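You operate a simulated robot arm through the tools that you are given. There is no shell and no other tool.

Carry out the task below with a simulated two-armed robot. There is one attempt and no reset: what you move stays moved.

TASK
Move the green caddy over to the empty bay and lock both catches.
Fine: the tower is unplugged and drained already; push it fully home before you lock it in.

Only the result counts: the job must be done as asked and must still hold three seconds after the hand-in. Knocking over, shifting, dropping, spilling or breaking anything else fails it.

THE ROBOT
Two 7-joint arms with two-finger parallel grippers on one trunk that stands fixed in place. Base frame: the origin is at the foot of the trunk, x ahead of it, y to its left, z up; the work surface is at about z = 900. Units: mm, rad, N and s.
The left shoulder is at [80, 131, 947], the right one opposite. With the tool pointing down near the work surface each hand reaches from about 380 to 840 mm from the base axis, measured 20 degrees to its own side. Payload 1.57 kg a hand.
Tool frame (each hand has its own): the origin (TCP) lies between the finger pads and is the grasp point; the fingertips stand 30 mm ahead of it; z points along the fingers, y is the line along which they close. Largest opening 110 mm; finger width 24, thickness 12; the body of the gripper, 48 by 112 mm, starts 78 mm behind the TCP.
Orientation is told as [roll, pitch, yaw] about the base's x, y, z axes, in that order, counted from this pose: with the fingers straight down and closing along the base's y, the tool's x points along the base's -x, its y along +y and its z along -z.

THE INTERFACE
- The arms move only by the tool step_arm. It takes "left_commands", "right_commands" or both (then of equal length, played together; a hand with none holds still); each is a list of rows, each an object (a shift or turn left out is 0, a gripper value left out holds the last) with "dp": the shift along the tool's x, y, z in m, a list of three; "rot": the turn, a rotation vector about the tool's x, y, z in degrees, a list of three; "jaw": the closure, from 0 (fully open) to 1 (shut). In form: [{"dp": [dx, dy, dz], "rot": [wx, wy, wz], "jaw": jaw}, ...]. A call has 1 to 20 rows; each row shifts and turns the commanded pose from where the row before left it, along the tool's axes as they then stand. A row lasts 0.2 s, in which the tool goes at most 50 mm and 0.15 rad; a call with a longer step from one row to the next is refused whole, and so is a gripper value outside its range. Where a pose cannot be reached the arm comes as near as it can. A force on the tool above 40 N (or 10 N above the force at the start of the call, whichever is more), or a blocked arm, ends the call early, and 0.2 s more pass. The fingers move at their own pace (about 108 mm/s each) and stop on an object; they squeeze with about 43 N. The grip force told is the motor's: it shows also when the fingers shut on nothing. Time passes only in rows, and 0.2 s behind the last, so rows that do not move let the fingers close. The reply holds the time, the measured pose of the TCP, the force on the tool along the base axes, the opening and the grip force, in the units named above and with some noise, with the torque about the TCP (base axes, N m) and any sound that the robot's microphone picked up.
- Cameras (640 x 400 px; columns grow to the right, rows downward): "scene" is now at [-49.3, 19.4, 1441.2]; the picture's right is [0.23, -0.97, 0.00], its down [-0.34, -0.08, -0.94] and it looks along [0.91, 0.21, -0.35] (base axes); focal length 274 px, centre (320, 200). "left" rides on the left gripper at [70, -16, -141] in its tool frame; the picture's right is [0.23, 0.97, 0.00], its down [-0.86, 0.20, -0.48] and it looks along [-0.47, 0.11, 0.88] (tool axes); focal length 222 px, centre (320, 200). "right" rides on the right gripper at [70, 16, -141] in its tool frame; the picture's right is [-0.23, 0.97, 0.00], its down [-0.86, -0.20, -0.48] and it looks along [-0.47, -0.11, 0.88] (tool axes); focal length 222 px, centre (320, 200). There is no depth. A picture from a camera that has moved, and an enlarged one, comes with that camera's place and axes in the base frame and with its lens.
- snapshot(camera): a new picture of that camera. No time passes.
- turn_head(pan, tilt): turns the head with the scene camera to pan (to the left, within 1.902 rad either way) and tilt (down, from -0.506 to 1.204), counted from straight ahead of the robot. It gives what a move gives.
- inspect(camera, box): a new picture of the part [left, top, right, bottom] of that camera's present view, enlarged. No time passes.
- sign_off(): hands the job in; it is judged then, once.

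Places have to be worked out from the pictures, the camera data and where the tool is seen. Open the grippers and draw the arms clear of the work before you hand the job in, unless the task says otherwise.

The tools are called after "Emit:" by a JSON object that holds its "name" and its "arguments". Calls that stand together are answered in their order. step_arm: Moves the arms, as the interface text tells. Its arguments: {"type":"object","properties":{"left_commands":{"type":"array"},"right_commands":{"type":"array"}},"required":[]} The other tools are called the same way: turn_head (pan, tilt) turns the head that bears the scene camera; snapshot (camera) takes a picture; inspect (camera, box) takes an enlarged picture of a part of a camera's view; sign_off () hands the job in.

At the start:

```text
time_s: 0.0
left_eef_pos: [423.6, 287.8, 1297.0]
left_tcp_rot: [0.001, -0.001, 0.0]
left_ft_force: [0.2, 0.5, -0.3]
left_torque: [0.01, 0.02, -0.03]
left_finger_gap: 110.0
left_gripper_force: 0.0
right_eef_pos: [420.4, -106.1, 1398.5]
right_tcp_rot: [0.0, 0.0, 0.0]
right_ft_force: [0.2, 0.4, 0.1]
right_torque: [-0.03, 0.0, -0.01]
right_finger_gap: 110.0
right_gripper_force: 0.0
head pan, tilt (commanded): [0.227, 0.36]
```

scene: 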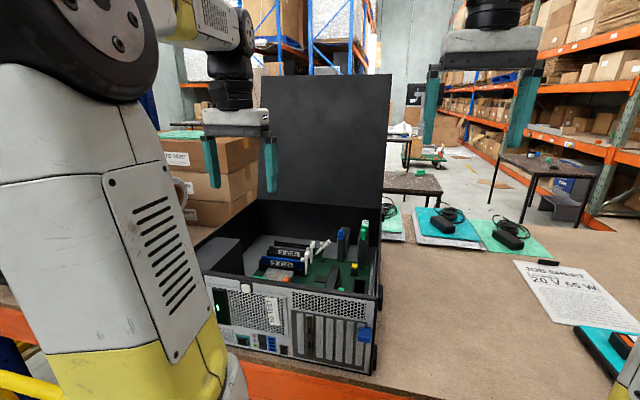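
right: 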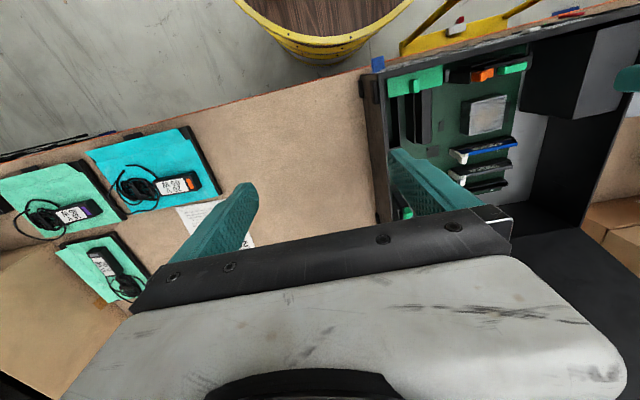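
left: 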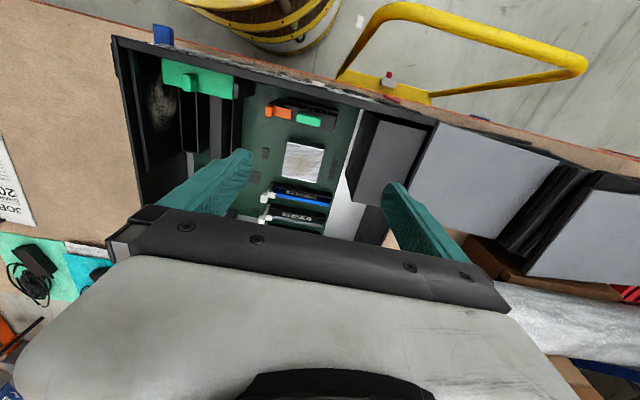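

The pictures show an open PC tower lying on the bench with cards and modules inside. I look closer at its interior from the hand cameras and the head before moving.

Emit:
{"name": "inspect", "arguments": {"camera": "left", "box": [110, 20, 430, 220]}}

Emit:
{"name": "inspect", "arguments": {"camera": "right", "box": [350, 20, 640, 220]}}

Emit:
{"name": "inspect", "arguments": {"camera": "scene", "box": [190, 190, 400, 380]}}

```text
2.00 times, centred on (270, 120) of left
camera zoom: at [354.1, 271.0, 1438.6], right [-0.23, 0.97, 0.0], down [0.86, 0.2, 0.48], along [0.47, 0.11, -0.88], focal length 444 px, centre (420, 360)
```

zoom: 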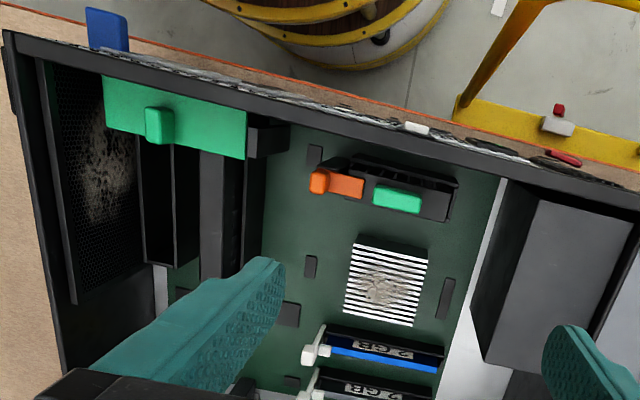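

```text
2.00 times, centred on (495, 120) of right
camera zoom: at [349.6, -91.6, 1540.4], right [0.23, 0.97, 0.0], down [0.86, -0.2, 0.48], along [0.47, -0.11, -0.88], focal length 444 px, centre (-30, 360)
```

zoom: 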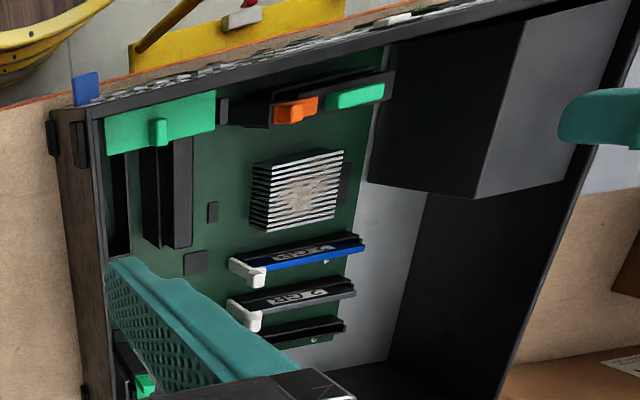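

```text
2.11 times, centred on (295, 285) of scene
camera zoom: at [-49.3, 19.4, 1441.2], right [0.23, -0.97, 0.0], down [-0.34, -0.08, -0.94], along [0.91, 0.21, -0.35], focal length 577 px, centre (373, 21)
```

zoom: 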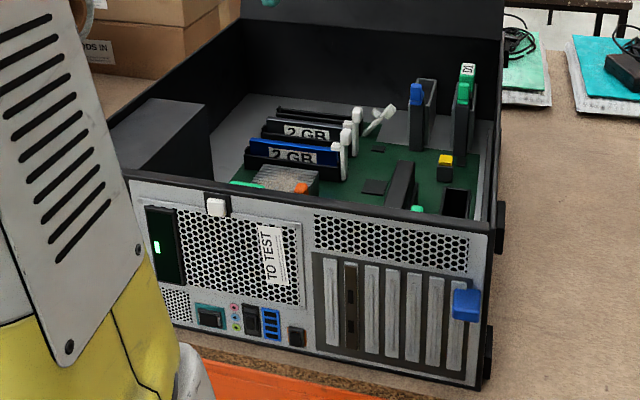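

I see DIMM slots, a couple of standing modules (one with a green top, one blue) near the far right wall, plus other parts. I zoom in further on these, and turn the head down for a steeper look.

Emit:
{"name": "inspect", "arguments": {"camera": "scene", "box": [300, 205, 390, 305]}}

Emit:
{"name": "inspect", "arguments": {"camera": "scene", "box": [225, 225, 345, 305]}}

Emit:
{"name": "inspect", "arguments": {"camera": "scene", "box": [500, 240, 640, 340]}}

Emit:
{"name": "inspect", "arguments": {"camera": "left", "box": [0, 180, 120, 330]}}

```text
4.00 times, centred on (345, 255) of scene
camera zoom: at [-49.3, 19.4, 1441.2], right [0.23, -0.97, 0.0], down [-0.34, -0.08, -0.94], along [0.91, 0.21, -0.35], focal length 1096 px, centre (220, -20)
```

zoom: 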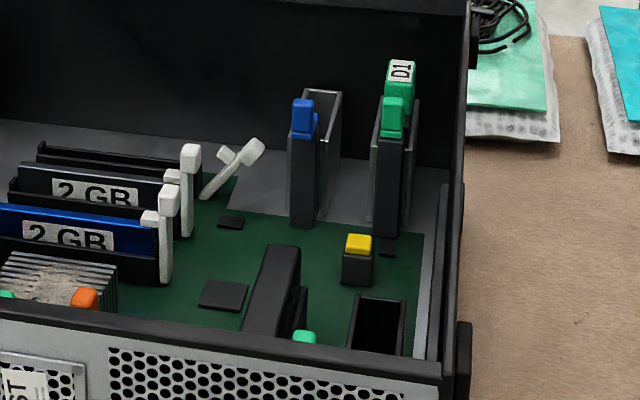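

```text
5.00 times, centred on (285, 265) of scene
camera zoom: at [-49.3, 19.4, 1441.2], right [0.23, -0.97, 0.0], down [-0.34, -0.08, -0.94], along [0.91, 0.21, -0.35], focal length 1370 px, centre (495, -125)
```

zoom: 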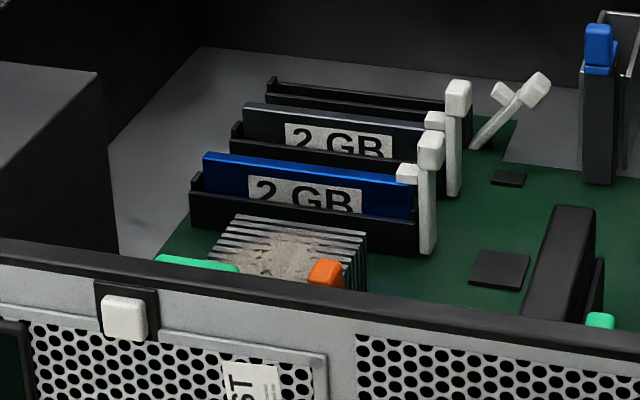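

```text
4.00 times, centred on (570, 290) of scene
camera zoom: at [-49.3, 19.4, 1441.2], right [0.23, -0.97, 0.0], down [-0.34, -0.08, -0.94], along [0.91, 0.21, -0.35], focal length 1096 px, centre (-680, -160)
```

zoom: 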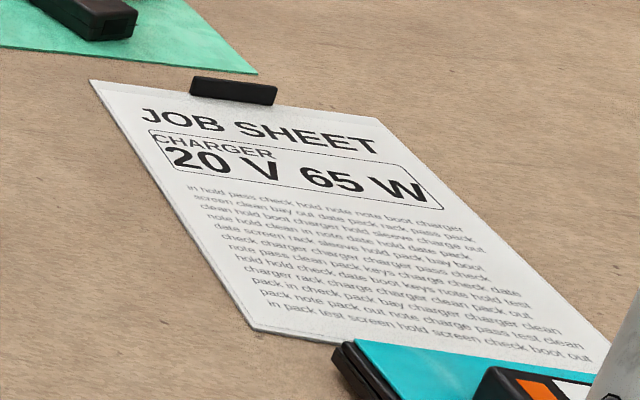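

```text
2.67 times, centred on (60, 255) of left
camera zoom: at [354.1, 271.0, 1438.6], right [-0.23, 0.97, 0.0], down [0.86, 0.2, 0.48], along [0.47, 0.11, -0.88], focal length 592 px, centre (1013, 53)
```

zoom: 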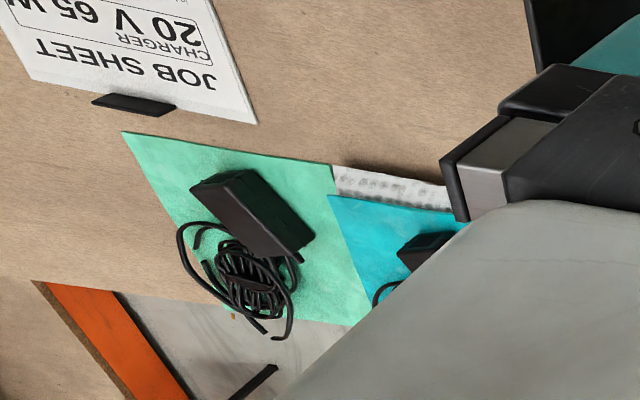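

The two bays stand near the far right corner of the case, roughly x≈750–800, y≈60–120: the one with the green top "D1" seems loaded and the other, with a blue lever, empty. I move the right hand over the case, high up, so its camera looks down into them.

Emit:
{"name": "step_arm", "arguments": {"right_commands": [{"dp": [-0.03, 0.026, 0.01]}, {"dp": [-0.03, 0.026, 0.01]}, {"dp": [-0.03, 0.026, 0.01]}, {"dp": [-0.03, 0.026, 0.01]}, {"dp": [-0.03, 0.026, 0.01]}, {"dp": [-0.03, 0.026, 0.01]}]}}

Emit:
{"name": "snapshot", "arguments": {"camera": "right"}}

```text
time_s: 1.4
left_eef_pos: [423.7, 285.7, 1296.0]
left_tcp_rot: [0.001, 0.0, 0.0]
left_ft_force: [0.0, -1.0, 0.3]
left_torque: [0.05, -0.01, 0.01]
left_finger_gap: 109.8
left_gripper_force: 0.1
right_eef_pos: [589.7, 41.9, 1340.9]
right_tcp_rot: [0.002, -0.006, -0.001]
right_ft_force: [0.2, -0.4, 0.8]
right_torque: [0.07, -0.03, 0.04]
right_finger_gap: 110.1
right_gripper_force: 0.1
right hand out of reach, approached as far as the arm can: row 6
head pan, tilt (commanded): [0.227, 0.36]
```

```text
taken
camera right: at [518.9, 57.0, 1482.6], right [0.23, 0.97, 0.0], down [0.85, -0.2, 0.48], along [0.47, -0.11, -0.88], focal length 222 px, centre (320, 200)
```

right: 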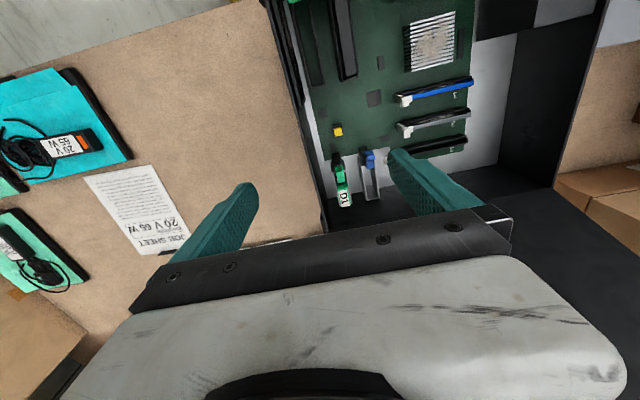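

Now both bays are visible between the fingers: green-labelled one at left and the empty one at right. I zoom in on them.

Emit:
{"name": "inspect", "arguments": {"camera": "right", "box": [310, 110, 420, 220]}}

Emit:
{"name": "inspect", "arguments": {"camera": "right", "box": [280, 0, 500, 200]}}

Emit:
{"name": "inspect", "arguments": {"camera": "scene", "box": [320, 210, 380, 270]}}

```text
3.64 times, centred on (365, 165) of right
camera zoom: at [518.9, 57.0, 1482.6], right [0.23, 0.97, 0.0], down [0.85, -0.2, 0.48], along [0.47, -0.11, -0.88], focal length 808 px, centre (156, 327)
```

zoom: 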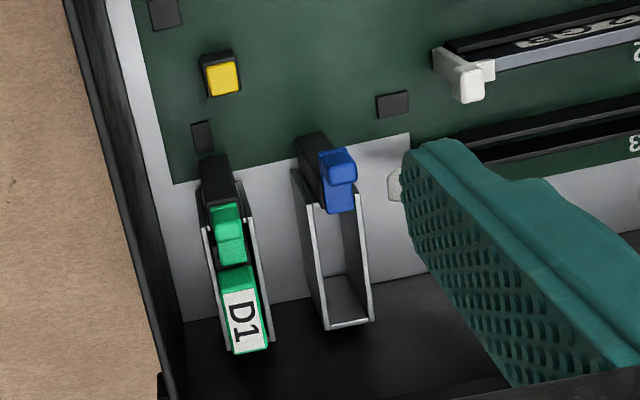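

```text
2.00 times, centred on (390, 100) of right
camera zoom: at [518.9, 57.0, 1482.6], right [0.23, 0.97, 0.0], down [0.85, -0.2, 0.48], along [0.47, -0.11, -0.88], focal length 444 px, centre (180, 400)
```

zoom: 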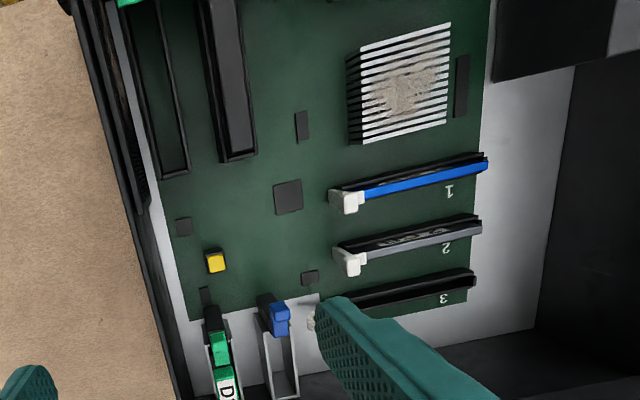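

```text
6.67 times, centred on (350, 240) of scene
camera zoom: at [-49.8, 18.7, 1441.2], right [0.22, -0.97, 0.0], down [-0.34, -0.08, -0.94], along [0.91, 0.21, -0.35], focal length 1826 px, centre (120, -67)
```

zoom: 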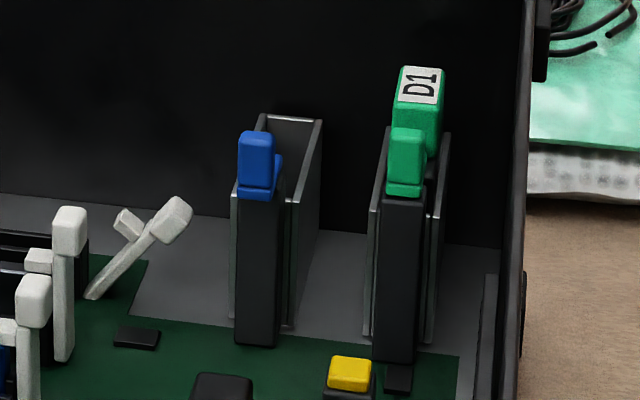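

Triangulating with both cameras: green knob ≈(680,59,1073), blue knob ≈(664,121,1071), caddy top "D1" ≈(742,55,1074), case wall top ≈1093. I bring the right camera closer (fingertips still above the case) to see how the catches work.

Emit:
{"name": "step_arm", "arguments": {"right_commands": [{"dp": [-0.008, 0.008, 0.033]}, {"dp": [-0.008, 0.008, 0.033]}, {"dp": [-0.008, 0.008, 0.033]}, {"dp": [-0.008, 0.008, 0.033]}, {"dp": [-0.008, 0.008, 0.03]}]}}

Emit:
{"name": "snapshot", "arguments": {"camera": "right"}}

Emit:
{"name": "inspect", "arguments": {"camera": "right", "box": [260, 100, 400, 200]}}

Emit:
{"name": "snapshot", "arguments": {"camera": "scene"}}

```text
time_s: 2.6
left_eef_pos: [423.3, 287.7, 1296.2]
left_tcp_rot: [-0.001, -0.001, -0.001]
left_ft_force: [-0.4, -0.3, -0.2]
left_torque: [0.03, -0.06, -0.03]
left_finger_gap: 109.6
left_gripper_force: 0.0
right_eef_pos: [632.5, 81.9, 1180.7]
right_tcp_rot: [-0.001, -0.002, -0.001]
right_ft_force: [0.2, 0.6, -0.2]
right_torque: [0.02, -0.01, 0.03]
right_finger_gap: 109.8
right_gripper_force: 0.1
head pan, tilt (commanded): [0.227, 0.36]
```

```text
taken
camera right: at [562.1, 96.8, 1320.7], right [0.23, 0.97, 0.0], down [0.85, -0.2, 0.48], along [0.47, -0.11, -0.88], focal length 222 px, centre (320, 200)
```

right: 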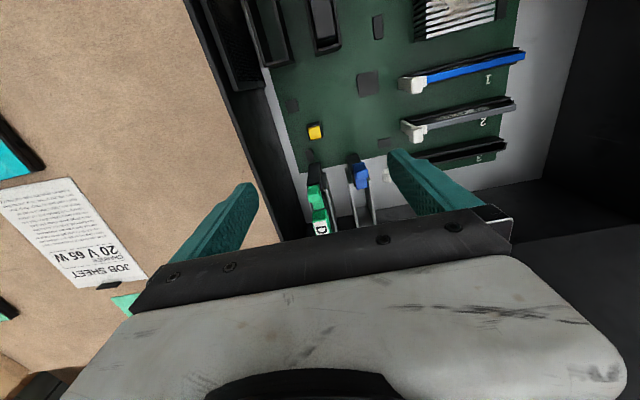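

```text
4.00 times, centred on (330, 150) of right
camera zoom: at [562.1, 96.8, 1320.7], right [0.23, 0.97, 0.0], down [0.85, -0.2, 0.48], along [0.47, -0.11, -0.88], focal length 888 px, centre (280, 400)
```

zoom: 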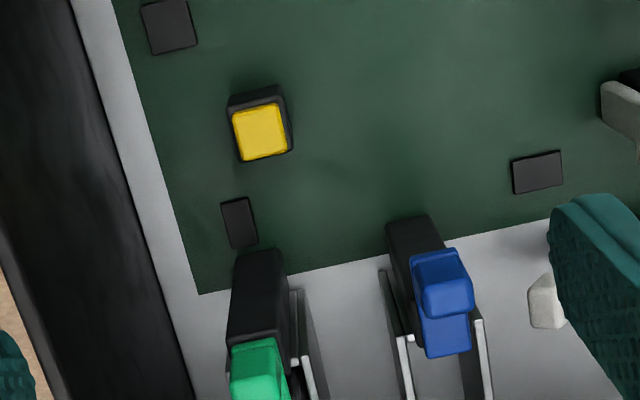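

```text
taken
camera scene: at [-49.4, 19.4, 1441.2], right [0.23, -0.97, 0.0], down [-0.34, -0.08, -0.94], along [0.91, 0.21, -0.35], focal length 274 px, centre (320, 200)
```

scene: 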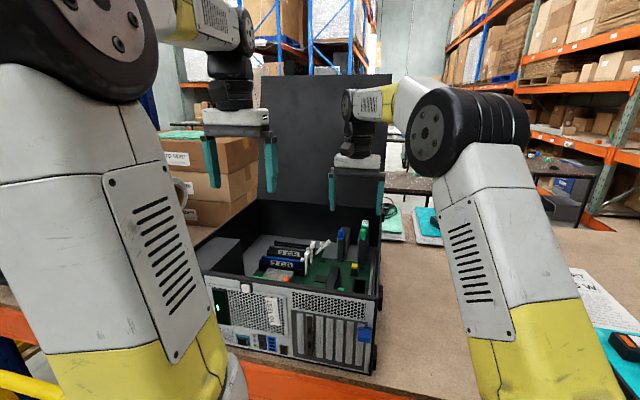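

The near part is clear; I zoom on the area just ahead of the gripper body to see the latches and caddy top.

Emit:
{"name": "inspect", "arguments": {"camera": "right", "box": [290, 145, 400, 240]}}

Emit:
{"name": "inspect", "arguments": {"camera": "scene", "box": [325, 210, 385, 270]}}

```text
4.21 times, centred on (345, 192) of right
camera zoom: at [562.1, 96.8, 1320.7], right [0.23, 0.97, 0.0], down [0.85, -0.2, 0.48], along [0.47, -0.11, -0.88], focal length 935 px, centre (215, 232)
```

zoom: 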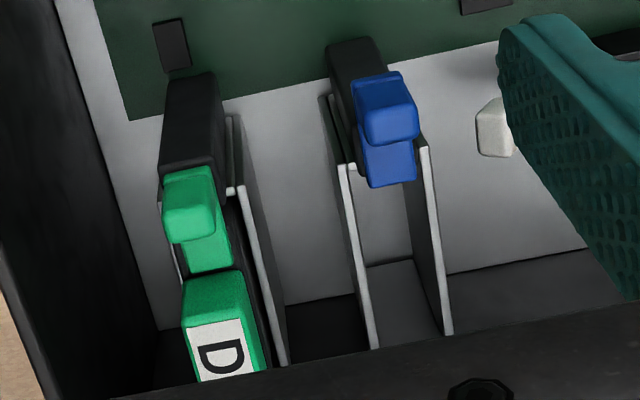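

```text
6.67 times, centred on (355, 240) of scene
camera zoom: at [-49.4, 19.4, 1441.2], right [0.23, -0.97, 0.0], down [-0.34, -0.08, -0.94], along [0.91, 0.21, -0.35], focal length 1826 px, centre (87, -67)
```

zoom: 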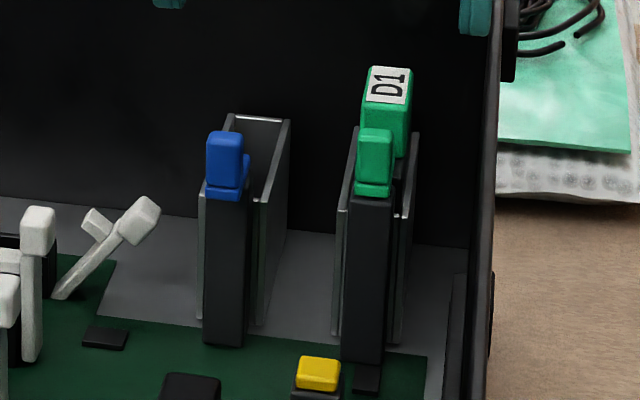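

The catches look like sliders on the posts: the green one is slid forward (+x) over the caddy (locked), the blue one is about 18 mm further back (open). I tilt the right hand 30° forward to gain reach and a better camera angle, and check the pose there.

Emit:
{"name": "step_arm", "arguments": {"right_commands": [{"rot": [0, -7.5, 0]}, {"rot": [0, -7.5, 0]}, {"rot": [0, -7.5, 0]}, {"rot": [0, -7.5, 0]}, {"dp": [0, 0, 0]}]}}

Emit:
{"name": "snapshot", "arguments": {"camera": "right"}}

Emit:
{"name": "snapshot", "arguments": {"camera": "scene"}}

```text
time_s: 3.8
left_eef_pos: [424.9, 286.9, 1294.5]
left_tcp_rot: [0.001, 0.0, 0.0]
left_ft_force: [0.3, -0.4, -0.1]
left_torque: [0.01, 0.01, -0.02]
left_finger_gap: 109.9
left_gripper_force: 0.0
right_eef_pos: [631.5, 83.3, 1179.6]
right_tcp_rot: [0.0, -0.526, 0.0]
right_ft_force: [-0.2, -0.2, 0.0]
right_torque: [0.03, -0.01, -0.01]
right_finger_gap: 109.9
right_gripper_force: 0.0
head pan, tilt (commanded): [0.227, 0.36]
```

```text
taken
camera right: at [500.5, 97.1, 1267.0], right [0.2, 0.97, 0.11], down [0.5, -0.2, 0.84], along [0.84, -0.11, -0.53], focal length 222 px, centre (320, 200)
```

right: 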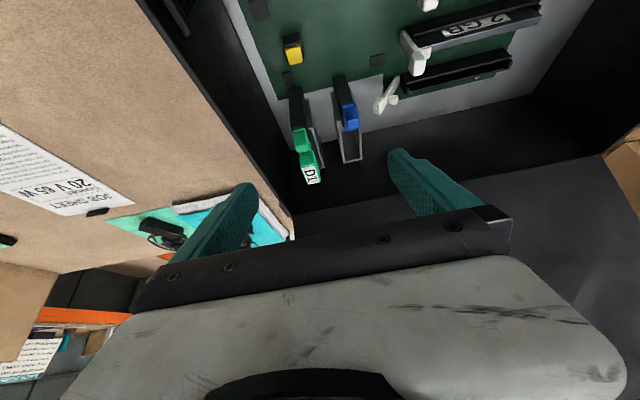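

```text
taken
camera scene: at [-49.2, 19.5, 1441.2], right [0.23, -0.97, 0.0], down [-0.34, -0.08, -0.94], along [0.91, 0.21, -0.35], focal length 274 px, centre (320, 200)
```

scene: 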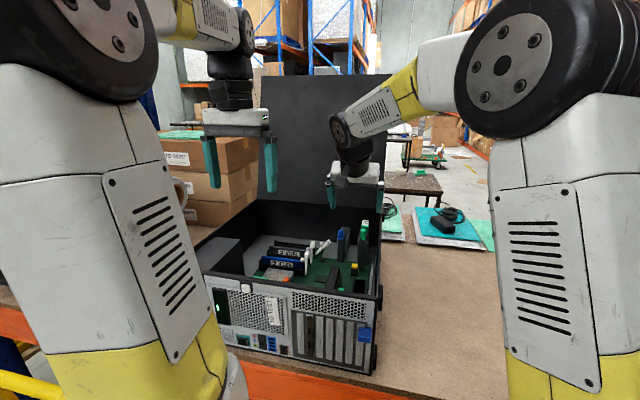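

Good clear view with the tilted hand. I zoom on both bays from this angle.

Emit:
{"name": "inspect", "arguments": {"camera": "right", "box": [270, 60, 390, 200]}}

Emit:
{"name": "inspect", "arguments": {"camera": "right", "box": [280, 90, 370, 190]}}

```text
2.86 times, centred on (330, 130) of right
camera zoom: at [500.5, 97.1, 1267.0], right [0.2, 0.97, 0.11], down [0.5, -0.2, 0.84], along [0.84, -0.11, -0.53], focal length 635 px, centre (291, 400)
```

zoom: 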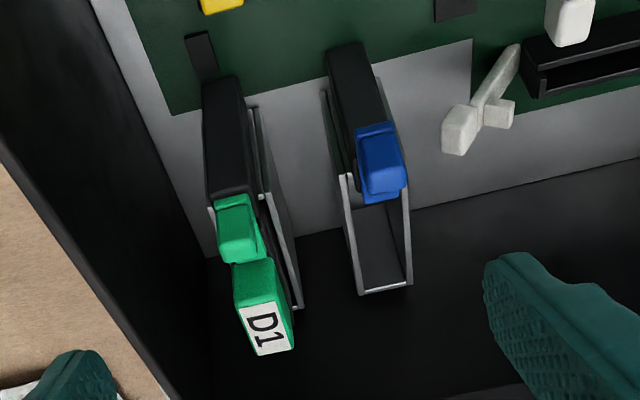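

```text
4.00 times, centred on (325, 140) of right
camera zoom: at [500.5, 97.1, 1267.0], right [0.2, 0.97, 0.11], down [0.5, -0.2, 0.84], along [0.84, -0.11, -0.53], focal length 888 px, centre (300, 440)
```

zoom: 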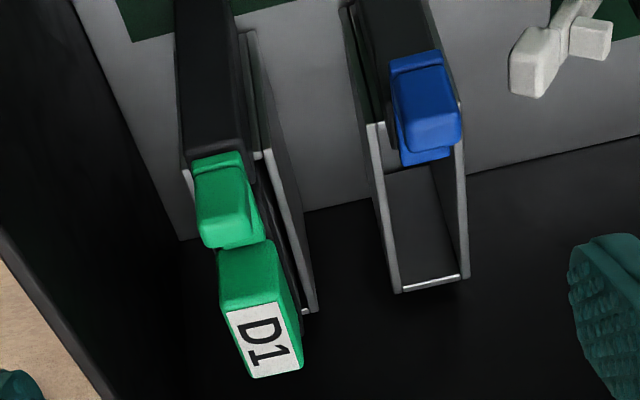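

I zoom in more tightly on each catch to learn its shape and limits.

Emit:
{"name": "inspect", "arguments": {"camera": "right", "box": [285, 120, 335, 170]}}

Emit:
{"name": "inspect", "arguments": {"camera": "right", "box": [325, 90, 375, 140]}}

Emit:
{"name": "inspect", "arguments": {"camera": "scene", "box": [330, 215, 375, 260]}}

```text
8.00 times, centred on (310, 145) of right
camera zoom: at [500.5, 97.1, 1267.0], right [0.2, 0.97, 0.11], down [0.5, -0.2, 0.84], along [0.84, -0.11, -0.53], focal length 1777 px, centre (400, 640)
```

zoom: 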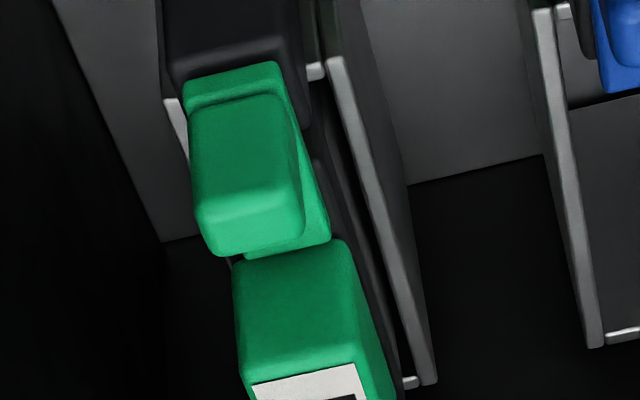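

```text
8.00 times, centred on (350, 115) of right
camera zoom: at [500.5, 97.1, 1267.0], right [0.2, 0.97, 0.11], down [0.5, -0.2, 0.84], along [0.84, -0.11, -0.53], focal length 1777 px, centre (80, 880)
```

zoom: 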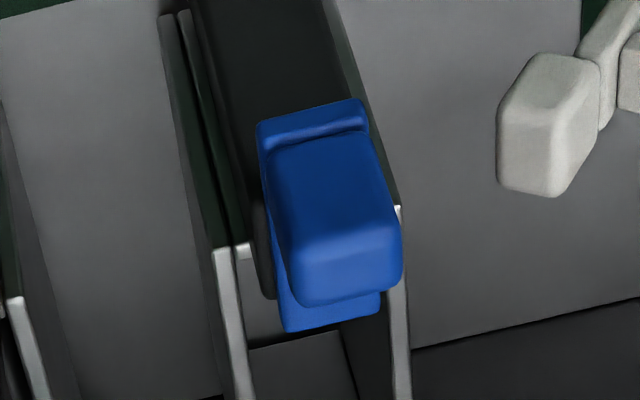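

```text
8.89 times, centred on (352, 238) of scene
camera zoom: at [-49.2, 19.5, 1441.2], right [0.23, -0.97, 0.0], down [-0.34, -0.08, -0.94], along [0.91, 0.21, -0.35], focal length 2435 px, centre (31, -133)
```

zoom: 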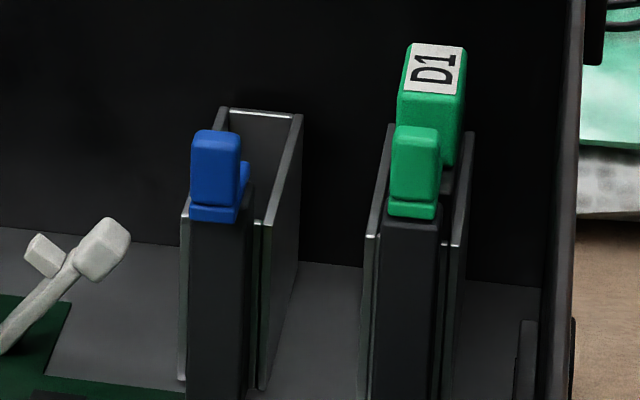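

The catches are sliders with a raised knob: green knob ≈ x 691–701, y 58.5, z 1047–1070, blue is about 20 mm further back. I move the right hand to line up with the green knob, part-close the jaws and stop about 40 mm short to check.

Emit:
{"name": "step_arm", "arguments": {"right_commands": [{"dp": [0.002, -0.025, 0.0104], "jaw": 0.62}, {"dp": [0, 0, 0.03], "jaw": 0.62}, {"dp": [0, 0, 0.03], "jaw": 0.62}, {"dp": [0, 0, 0], "jaw": 0.62}]}}

Emit:
{"name": "snapshot", "arguments": {"camera": "right"}}

Emit:
{"name": "inspect", "arguments": {"camera": "scene", "box": [310, 180, 390, 260]}}

```text
time_s: 4.8
left_eef_pos: [423.6, 287.1, 1296.7]
left_tcp_rot: [-0.001, 0.001, -0.002]
left_ft_force: [-0.9, 0.2, -0.1]
left_torque: [0.03, 0.0, 0.02]
left_finger_gap: 110.0
left_gripper_force: 0.1
right_eef_pos: [668.1, 58.0, 1117.2]
right_tcp_rot: [-0.001, -0.524, 0.0]
right_ft_force: [-0.9, -0.3, 0.1]
right_torque: [-0.02, 0.01, 0.0]
right_finger_gap: 41.6
right_gripper_force: 0.1
head pan, tilt (commanded): [0.227, 0.36]
```

```text
taken
camera right: at [536.0, 72.0, 1205.6], right [0.2, 0.97, 0.11], down [0.5, -0.2, 0.84], along [0.84, -0.11, -0.53], focal length 222 px, centre (320, 200)
```

right: 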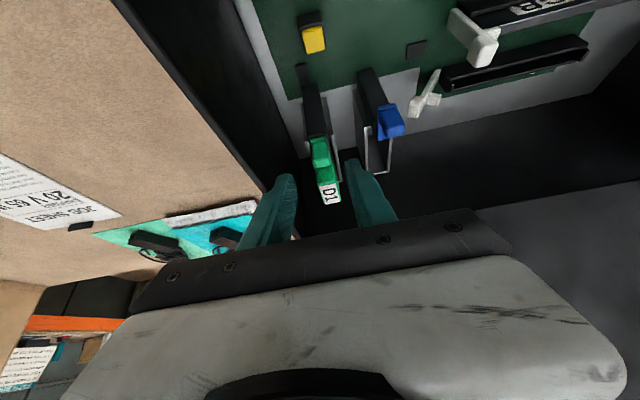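

```text
5.00 times, centred on (350, 220) of scene
camera zoom: at [-49.2, 19.4, 1441.2], right [0.23, -0.97, 0.0], down [-0.34, -0.08, -0.94], along [0.91, 0.21, -0.35], focal length 1370 px, centre (170, 100)
```

zoom: 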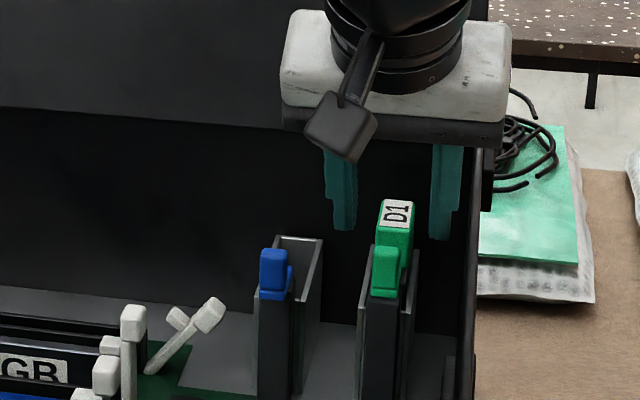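

The jaws (41.6 mm gap) straddle the knob's line as seen by both cameras. I check the alignment with a zoom before going down.

Emit:
{"name": "inspect", "arguments": {"camera": "right", "box": [280, 120, 360, 200]}}

```text
5.00 times, centred on (320, 160) of right
camera zoom: at [536.0, 72.0, 1205.6], right [0.2, 0.97, 0.11], down [0.5, -0.2, 0.84], along [0.84, -0.11, -0.53], focal length 1111 px, centre (320, 400)
```

zoom: 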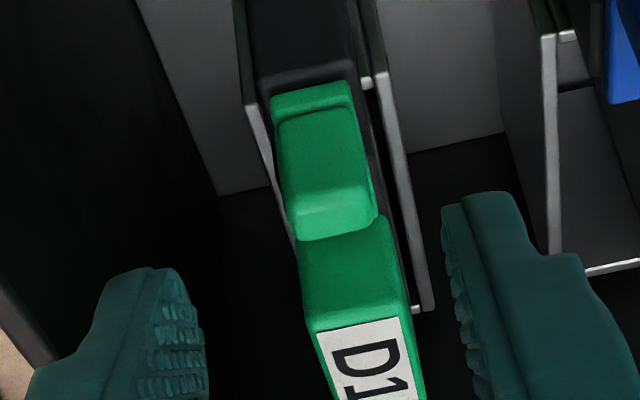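

The knob sits about 3.4 mm to +y of the hand's centre plane. I correct that and lower the fingertips beside the knob.

Emit:
{"name": "step_arm", "arguments": {"right_commands": [{"dp": [0.0053, 0.0034, 0], "jaw": 0.62}, {"dp": [0, 0, 0.019], "jaw": 0.62}, {"dp": [0, 0, 0.019], "jaw": 0.62}, {"dp": [0, 0, 0], "jaw": 0.62}]}}

Emit:
{"name": "inspect", "arguments": {"camera": "right", "box": [270, 110, 370, 210]}}

Emit:
{"name": "inspect", "arguments": {"camera": "scene", "box": [310, 190, 390, 270]}}

```text
time_s: 5.8
left_eef_pos: [423.7, 286.9, 1296.9]
left_tcp_rot: [0.0, 0.0, -0.001]
left_ft_force: [0.1, 0.1, 0.0]
left_torque: [-0.04, 0.02, -0.02]
left_finger_gap: 109.8
left_gripper_force: 0.1
right_eef_pos: [681.7, 60.3, 1080.8]
right_tcp_rot: [0.0, -0.523, -0.001]
right_ft_force: [0.2, 0.2, 0.3]
right_torque: [-0.02, 0.0, -0.02]
right_finger_gap: 41.5
right_gripper_force: 0.1
head pan, tilt (commanded): [0.227, 0.36]
```

```text
4.00 times, centred on (320, 160) of right
camera zoom: at [550.1, 75.3, 1169.2], right [0.2, 0.97, 0.11], down [0.5, -0.2, 0.84], along [0.84, -0.11, -0.53], focal length 888 px, centre (320, 360)
```

zoom: 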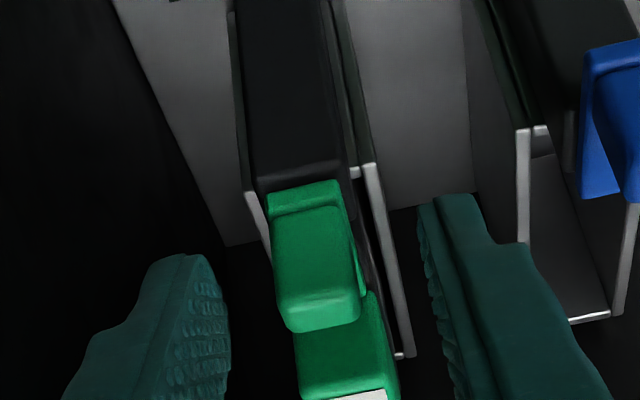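

```text
5.00 times, centred on (350, 230) of scene
camera zoom: at [-49.2, 19.5, 1441.2], right [0.23, -0.97, 0.0], down [-0.34, -0.08, -0.94], along [0.91, 0.21, -0.35], focal length 1370 px, centre (170, 50)
```

zoom: 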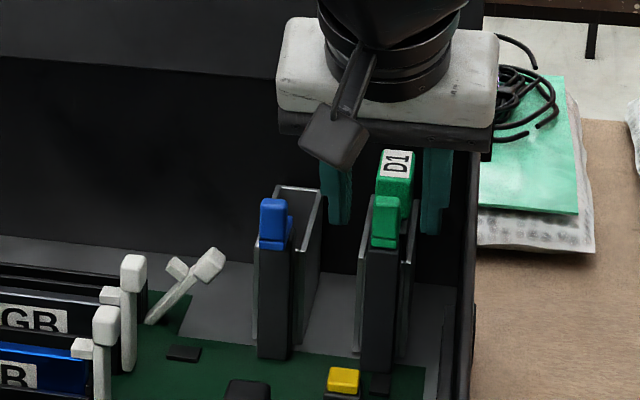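

The fingertips now straddle the knob, centred within about 1 mm. I close the jaws on it.

Emit:
{"name": "step_arm", "arguments": {"right_commands": [{"jaw": 0.8}, {"jaw": 1.0}, {"jaw": 1.0}]}}

Emit:
{"name": "inspect", "arguments": {"camera": "right", "box": [270, 110, 370, 210]}}

```text
time_s: 6.6
left_eef_pos: [423.9, 287.0, 1296.3]
left_tcp_rot: [-0.001, 0.001, 0.0]
left_ft_force: [-0.4, 1.4, 0.5]
left_torque: [-0.01, 0.01, -0.02]
left_finger_gap: 110.0
left_gripper_force: 0.1
right_eef_pos: [680.6, 60.0, 1082.1]
right_tcp_rot: [-0.001, -0.525, 0.0]
right_ft_force: [0.5, -2.8, -0.4]
right_torque: [-0.06, -0.05, -0.01]
right_finger_gap: 14.9
right_gripper_force: 30.8
head pan, tilt (commanded): [0.227, 0.36]
```

```text
4.00 times, centred on (320, 160) of right
camera zoom: at [550.0, 74.9, 1169.2], right [0.2, 0.97, 0.11], down [0.5, -0.2, 0.84], along [0.84, -0.11, -0.53], focal length 888 px, centre (320, 360)
```

zoom: 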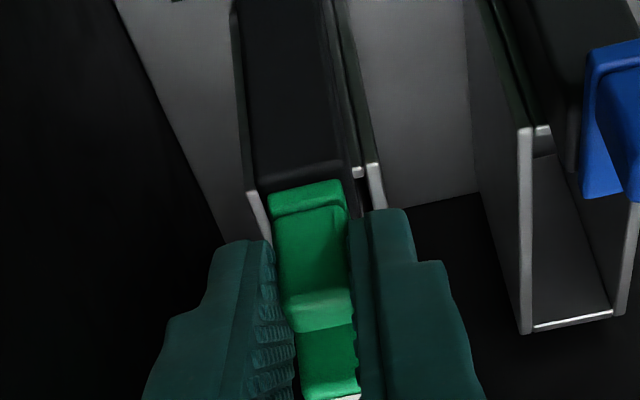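

The knob is gripped (gap 14.9 mm, small side force). I slide it straight back (−x), 10 mm first, watching the force.

Emit:
{"name": "step_arm", "arguments": {"right_commands": [{"dp": [0.00433, 0, -0.0025], "jaw": 1.0}, {"dp": [0.00433, 0, -0.0025], "jaw": 1.0}]}}

Emit:
{"name": "inspect", "arguments": {"camera": "right", "box": [270, 110, 370, 210]}}

```text
time_s: 7.2
left_eef_pos: [424.0, 287.9, 1295.2]
left_tcp_rot: [0.0, -0.001, 0.0]
left_ft_force: [-0.1, 0.2, 0.0]
left_torque: [-0.01, 0.04, 0.04]
left_finger_gap: 110.2
left_gripper_force: 0.0
right_eef_pos: [672.1, 58.9, 1081.6]
right_tcp_rot: [-0.001, -0.525, -0.002]
right_ft_force: [-1.0, -5.9, 2.8]
right_torque: [-0.18, 0.35, -0.05]
right_finger_gap: 14.9
right_gripper_force: 31.3
head pan, tilt (commanded): [0.227, 0.36]
```

```text
4.00 times, centred on (320, 160) of right
camera zoom: at [539.5, 74.9, 1169.3], right [0.2, 0.97, 0.11], down [0.5, -0.2, 0.84], along [0.84, -0.11, -0.53], focal length 888 px, centre (320, 360)
```

zoom: 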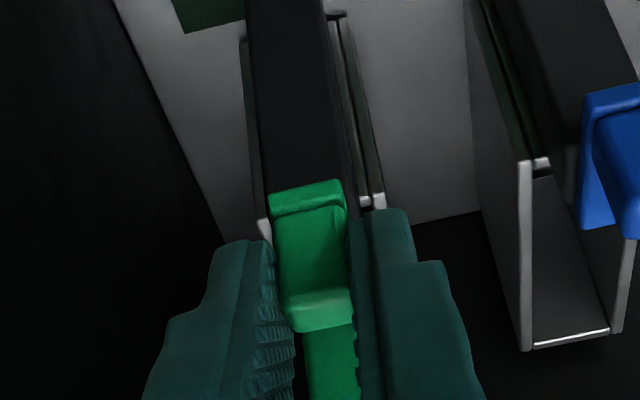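

It slides freely: 10 mm with only a few newtons. I continue back in small steps toward its stop.

Emit:
{"name": "step_arm", "arguments": {"right_commands": [{"dp": [0.00346, 0, -0.002], "jaw": 1.0}, {"dp": [0.00346, 0, -0.002], "jaw": 1.0}, {"dp": [0.0026, 0, -0.0015], "jaw": 1.0}]}}

Emit:
{"name": "inspect", "arguments": {"camera": "right", "box": [270, 110, 370, 210]}}

Emit:
{"name": "inspect", "arguments": {"camera": "scene", "box": [330, 215, 375, 260]}}

```text
time_s: 8.0
left_eef_pos: [425.5, 285.3, 1295.0]
left_tcp_rot: [0.0, 0.001, 0.0]
left_ft_force: [-0.3, 0.0, -0.3]
left_torque: [0.01, 0.0, -0.04]
left_finger_gap: 109.7
left_gripper_force: 0.1
right_eef_pos: [660.9, 60.7, 1080.3]
right_tcp_rot: [-0.001, -0.529, -0.002]
right_ft_force: [17.6, -7.6, 0.2]
right_torque: [-0.18, -0.78, -0.04]
right_finger_gap: 15.0
right_gripper_force: 31.1
head pan, tilt (commanded): [0.227, 0.36]
```

```text
4.00 times, centred on (320, 160) of right
camera zoom: at [529.4, 74.8, 1168.8], right [0.2, 0.97, 0.11], down [0.5, -0.2, 0.84], along [0.84, -0.11, -0.52], focal length 888 px, centre (320, 360)
```

zoom: 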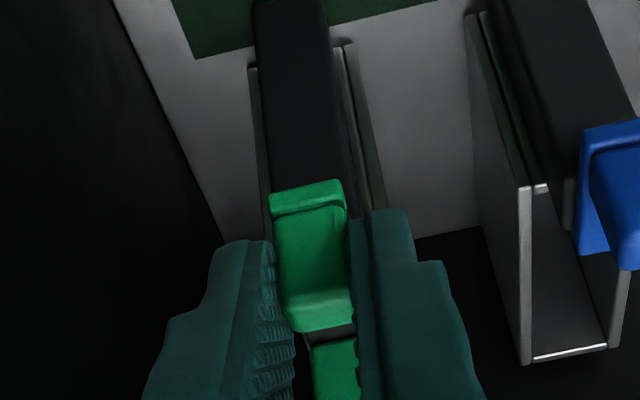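

```text
8.89 times, centred on (352, 238) of scene
camera zoom: at [-48.2, 19.1, 1441.3], right [0.23, -0.97, 0.0], down [-0.34, -0.08, -0.94], along [0.91, 0.21, -0.35], focal length 2435 px, centre (31, -133)
```

zoom: 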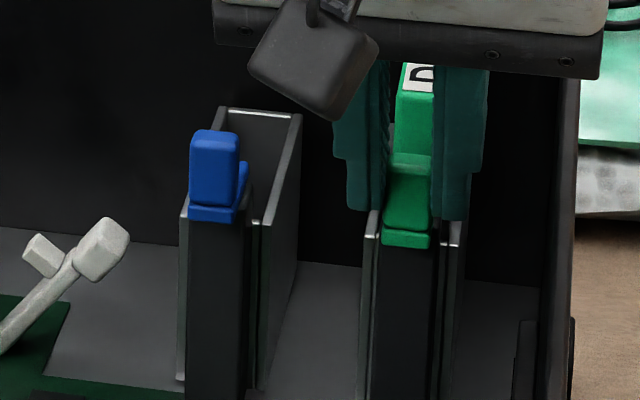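

The catch hit its back stop (17 N) after about 20 mm, so it is open and matches the blue one. I open the jaws, relax, and then glide forward to straddle the D1 handle.

Emit:
{"name": "step_arm", "arguments": {"right_commands": [{"jaw": 0.62}, {"jaw": 0.62}, {"jaw": 0.62}]}}

Emit:
{"name": "inspect", "arguments": {"camera": "right", "box": [270, 110, 370, 210]}}

Emit:
{"name": "inspect", "arguments": {"camera": "scene", "box": [330, 215, 375, 260]}}

```text
time_s: 8.8
left_eef_pos: [424.7, 287.2, 1295.8]
left_tcp_rot: [-0.001, 0.0, 0.0]
left_ft_force: [0.3, 0.5, 0.6]
left_torque: [-0.03, -0.02, 0.0]
left_finger_gap: 109.8
left_gripper_force: 0.0
right_eef_pos: [660.2, 61.4, 1082.2]
right_tcp_rot: [0.001, -0.523, 0.0]
right_ft_force: [0.3, 0.2, 1.1]
right_torque: [0.0, 0.0, 0.0]
right_finger_gap: 42.1
right_gripper_force: 0.1
head pan, tilt (commanded): [0.227, 0.36]
```

```text
4.00 times, centred on (320, 160) of right
camera zoom: at [527.3, 76.1, 1168.7], right [0.2, 0.97, 0.11], down [0.5, -0.2, 0.84], along [0.84, -0.11, -0.53], focal length 888 px, centre (320, 360)
```

zoom: 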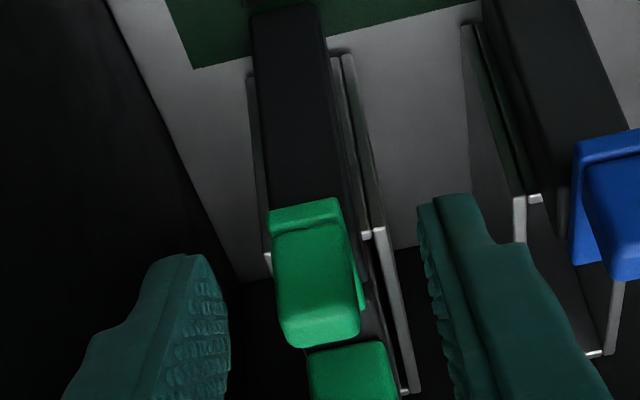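

```text
8.89 times, centred on (352, 238) of scene
camera zoom: at [-49.3, 19.5, 1441.2], right [0.23, -0.97, 0.0], down [-0.34, -0.08, -0.94], along [0.91, 0.21, -0.35], focal length 2435 px, centre (31, -133)
```

zoom: 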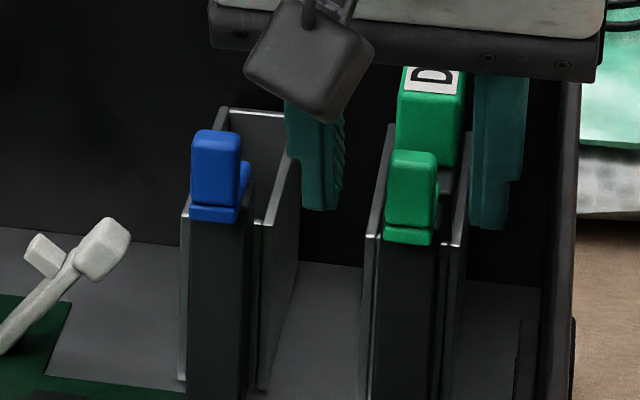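

The catch stays back and the force is gone. Now I glide forward ~73 mm so the fingers straddle the D1 handle, keeping the same height.

Emit:
{"name": "step_arm", "arguments": {"right_commands": [{"dp": [-0.0203, -0.0008, 0.0127], "jaw": 0.62}, {"dp": [-0.0203, -0.0008, 0.0127], "jaw": 0.62}, {"dp": [-0.0203, -0.0008, 0.0127], "jaw": 0.62}, {"dp": [0, 0, 0], "jaw": 0.62}]}}

Emit:
{"name": "inspect", "arguments": {"camera": "right", "box": [270, 110, 370, 210]}}

Emit:
{"name": "inspect", "arguments": {"camera": "scene", "box": [330, 205, 385, 260]}}

```text
time_s: 9.8
left_eef_pos: [424.6, 287.2, 1295.8]
left_tcp_rot: [0.001, 0.001, -0.001]
left_ft_force: [0.6, 0.2, 0.2]
left_torque: [-0.01, 0.02, -0.01]
left_finger_gap: 110.0
left_gripper_force: 0.1
right_eef_pos: [731.8, 58.7, 1080.7]
right_tcp_rot: [0.001, -0.524, 0.0]
right_ft_force: [0.2, 0.5, 0.1]
right_torque: [0.01, -0.03, -0.01]
right_finger_gap: 41.9
right_gripper_force: 0.0
head pan, tilt (commanded): [0.227, 0.36]
```

```text
4.00 times, centred on (320, 160) of right
camera zoom: at [600.6, 74.4, 1167.8], right [0.2, 0.97, 0.11], down [0.5, -0.2, 0.84], along [0.84, -0.11, -0.53], focal length 888 px, centre (320, 360)
```

zoom: 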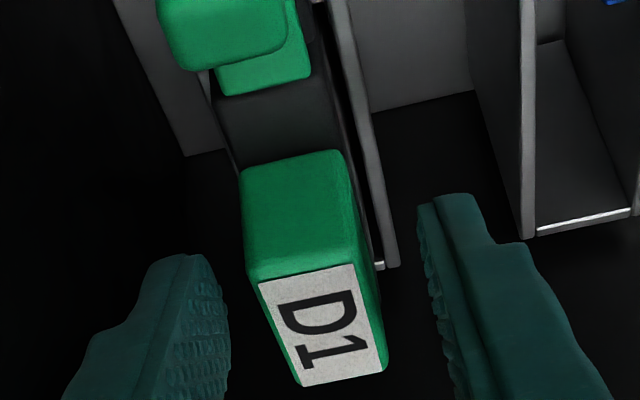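

```text
7.27 times, centred on (358, 232) of scene
camera zoom: at [-49.2, 19.4, 1441.2], right [0.23, -0.97, 0.0], down [-0.34, -0.08, -0.94], along [0.91, 0.21, -0.35], focal length 1992 px, centre (47, -36)
```

zoom: 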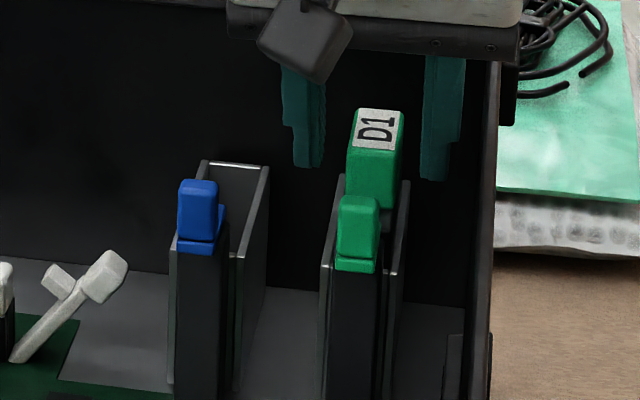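

Handle measured at x 725–767, y 57.6, top 1071, standing 25 mm above the caddy body (top ≈1046). I make a 1–2 mm correction and close on it.

Emit:
{"name": "step_arm", "arguments": {"right_commands": [{"dp": [-0.001, -0.0008, 0.0023], "jaw": 0.62}, {"jaw": 0.75}, {"jaw": 1.0}, {"jaw": 1.0}]}}

Emit:
{"name": "inspect", "arguments": {"camera": "right", "box": [270, 110, 370, 210]}}

```text
time_s: 10.8
left_eef_pos: [423.6, 287.0, 1297.0]
left_tcp_rot: [-0.001, 0.001, 0.0]
left_ft_force: [0.0, -0.4, -0.4]
left_torque: [-0.01, -0.03, 0.0]
left_finger_gap: 110.1
left_gripper_force: 0.0
right_eef_pos: [734.1, 57.1, 1079.9]
right_tcp_rot: [-0.001, -0.522, 0.0]
right_ft_force: [0.1, -0.4, 1.9]
right_torque: [-0.04, -0.06, -0.01]
right_finger_gap: 21.4
right_gripper_force: 34.5
head pan, tilt (commanded): [0.227, 0.36]
```

```text
4.00 times, centred on (320, 160) of right
camera zoom: at [602.0, 73.2, 1166.3], right [0.2, 0.97, 0.11], down [0.5, -0.2, 0.84], along [0.84, -0.11, -0.53], focal length 888 px, centre (320, 360)
```

zoom: 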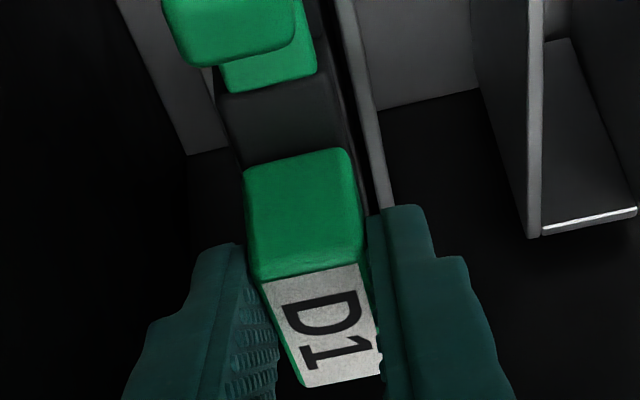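

The handle is gripped (gap 21.4 mm, side force near zero). I lift straight up by 10 mm first to see whether it comes free.

Emit:
{"name": "step_arm", "arguments": {"right_commands": [{"dp": [-0.0025, 0, -0.00433], "jaw": 1.0}, {"dp": [-0.0025, 0, -0.00433], "jaw": 1.0}]}}

Emit:
{"name": "inspect", "arguments": {"camera": "right", "box": [270, 110, 370, 210]}}

Emit:
{"name": "inspect", "arguments": {"camera": "scene", "box": [330, 205, 385, 260]}}

```text
time_s: 11.4
left_eef_pos: [424.3, 287.5, 1295.9]
left_tcp_rot: [-0.001, -0.002, 0.002]
left_ft_force: [1.3, 0.7, -0.3]
left_torque: [0.01, 0.02, -0.01]
left_finger_gap: 110.1
left_gripper_force: 0.1
right_eef_pos: [733.5, 59.1, 1088.0]
right_tcp_rot: [0.0, -0.523, 0.001]
right_ft_force: [-0.2, 0.3, -2.5]
right_torque: [-0.04, 0.06, -0.04]
right_finger_gap: 21.6
right_gripper_force: 35.1
head pan, tilt (commanded): [0.227, 0.36]
```

```text
4.00 times, centred on (320, 160) of right
camera zoom: at [601.9, 73.1, 1175.7], right [0.2, 0.97, 0.11], down [0.5, -0.2, 0.84], along [0.84, -0.11, -0.53], focal length 888 px, centre (320, 360)
```

zoom: 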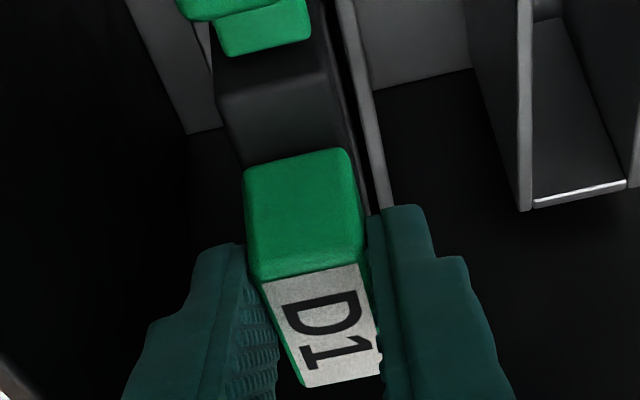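

```text
7.27 times, centred on (358, 232) of scene
camera zoom: at [-49.0, 19.5, 1441.2], right [0.23, -0.97, 0.0], down [-0.34, -0.08, -0.94], along [0.91, 0.21, -0.35], focal length 1992 px, centre (47, -36)
```

zoom: 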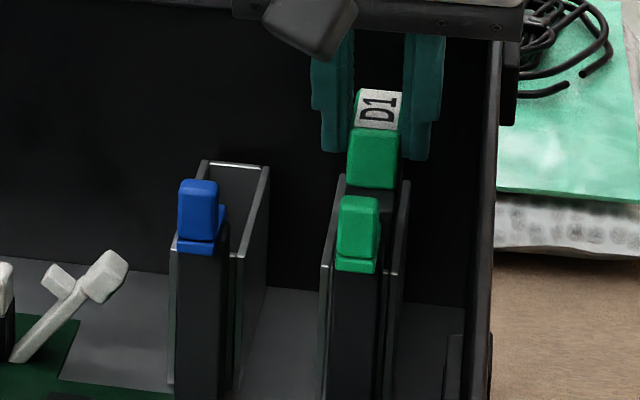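

It came up freely with the caddy following (about 2.5 N weight). I keep lifting straight up in 10 mm steps.

Emit:
{"name": "step_arm", "arguments": {"right_commands": [{"dp": [-0.005, 0, -0.00866], "jaw": 1.0}, {"dp": [-0.005, 0, -0.00866], "jaw": 1.0}, {"dp": [-0.005, 0, -0.00866], "jaw": 1.0}, {"dp": [-0.005, 0, -0.00866], "jaw": 1.0}, {"dp": [-0.005, 0, -0.00866], "jaw": 1.0}, {"dp": [-0.005, 0, -0.00866], "jaw": 1.0}, {"dp": [-0.005, 0, -0.00866], "jaw": 1.0}]}}

Emit:
{"name": "snapshot", "arguments": {"camera": "right"}}

Emit:
{"name": "inspect", "arguments": {"camera": "scene", "box": [310, 170, 410, 270]}}

```text
time_s: 13.0
left_eef_pos: [423.6, 288.0, 1296.1]
left_tcp_rot: [0.0, 0.001, 0.001]
left_ft_force: [0.8, 0.8, 0.5]
left_torque: [-0.03, 0.0, -0.02]
left_finger_gap: 109.9
left_gripper_force: 0.1
right_eef_pos: [733.1, 56.8, 1157.8]
right_tcp_rot: [-0.002, -0.523, 0.001]
right_ft_force: [-0.4, -0.4, -3.0]
right_torque: [0.03, 0.02, 0.05]
right_finger_gap: 21.2
right_gripper_force: 34.6
head pan, tilt (commanded): [0.227, 0.36]
```

```text
taken
camera right: at [601.4, 71.9, 1245.2], right [0.2, 0.97, 0.11], down [0.5, -0.2, 0.84], along [0.84, -0.11, -0.53], focal length 222 px, centre (320, 200)
```

right: 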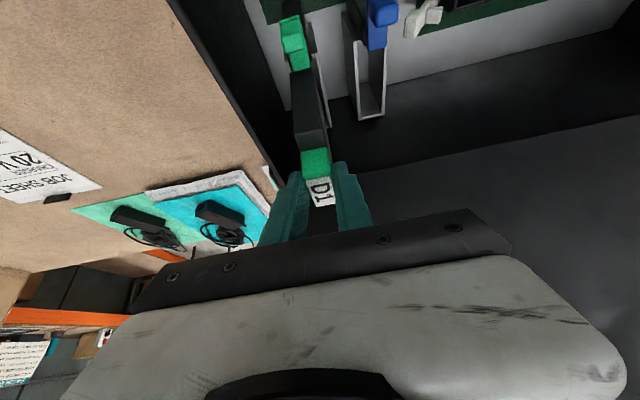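

```text
4.00 times, centred on (360, 220) of scene
camera zoom: at [-49.1, 19.4, 1441.2], right [0.23, -0.97, 0.0], down [-0.34, -0.08, -0.94], along [0.91, 0.21, -0.35], focal length 1096 px, centre (160, 120)
```

zoom: 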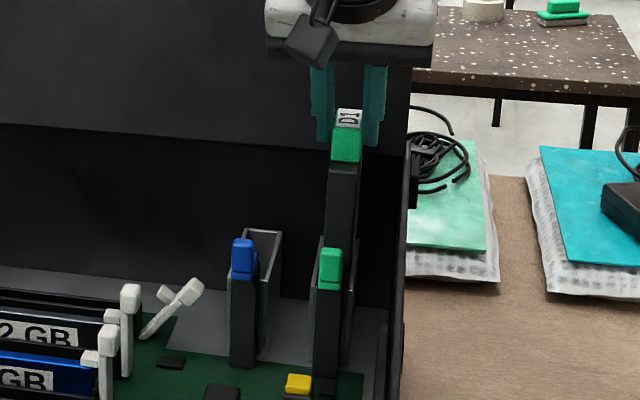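

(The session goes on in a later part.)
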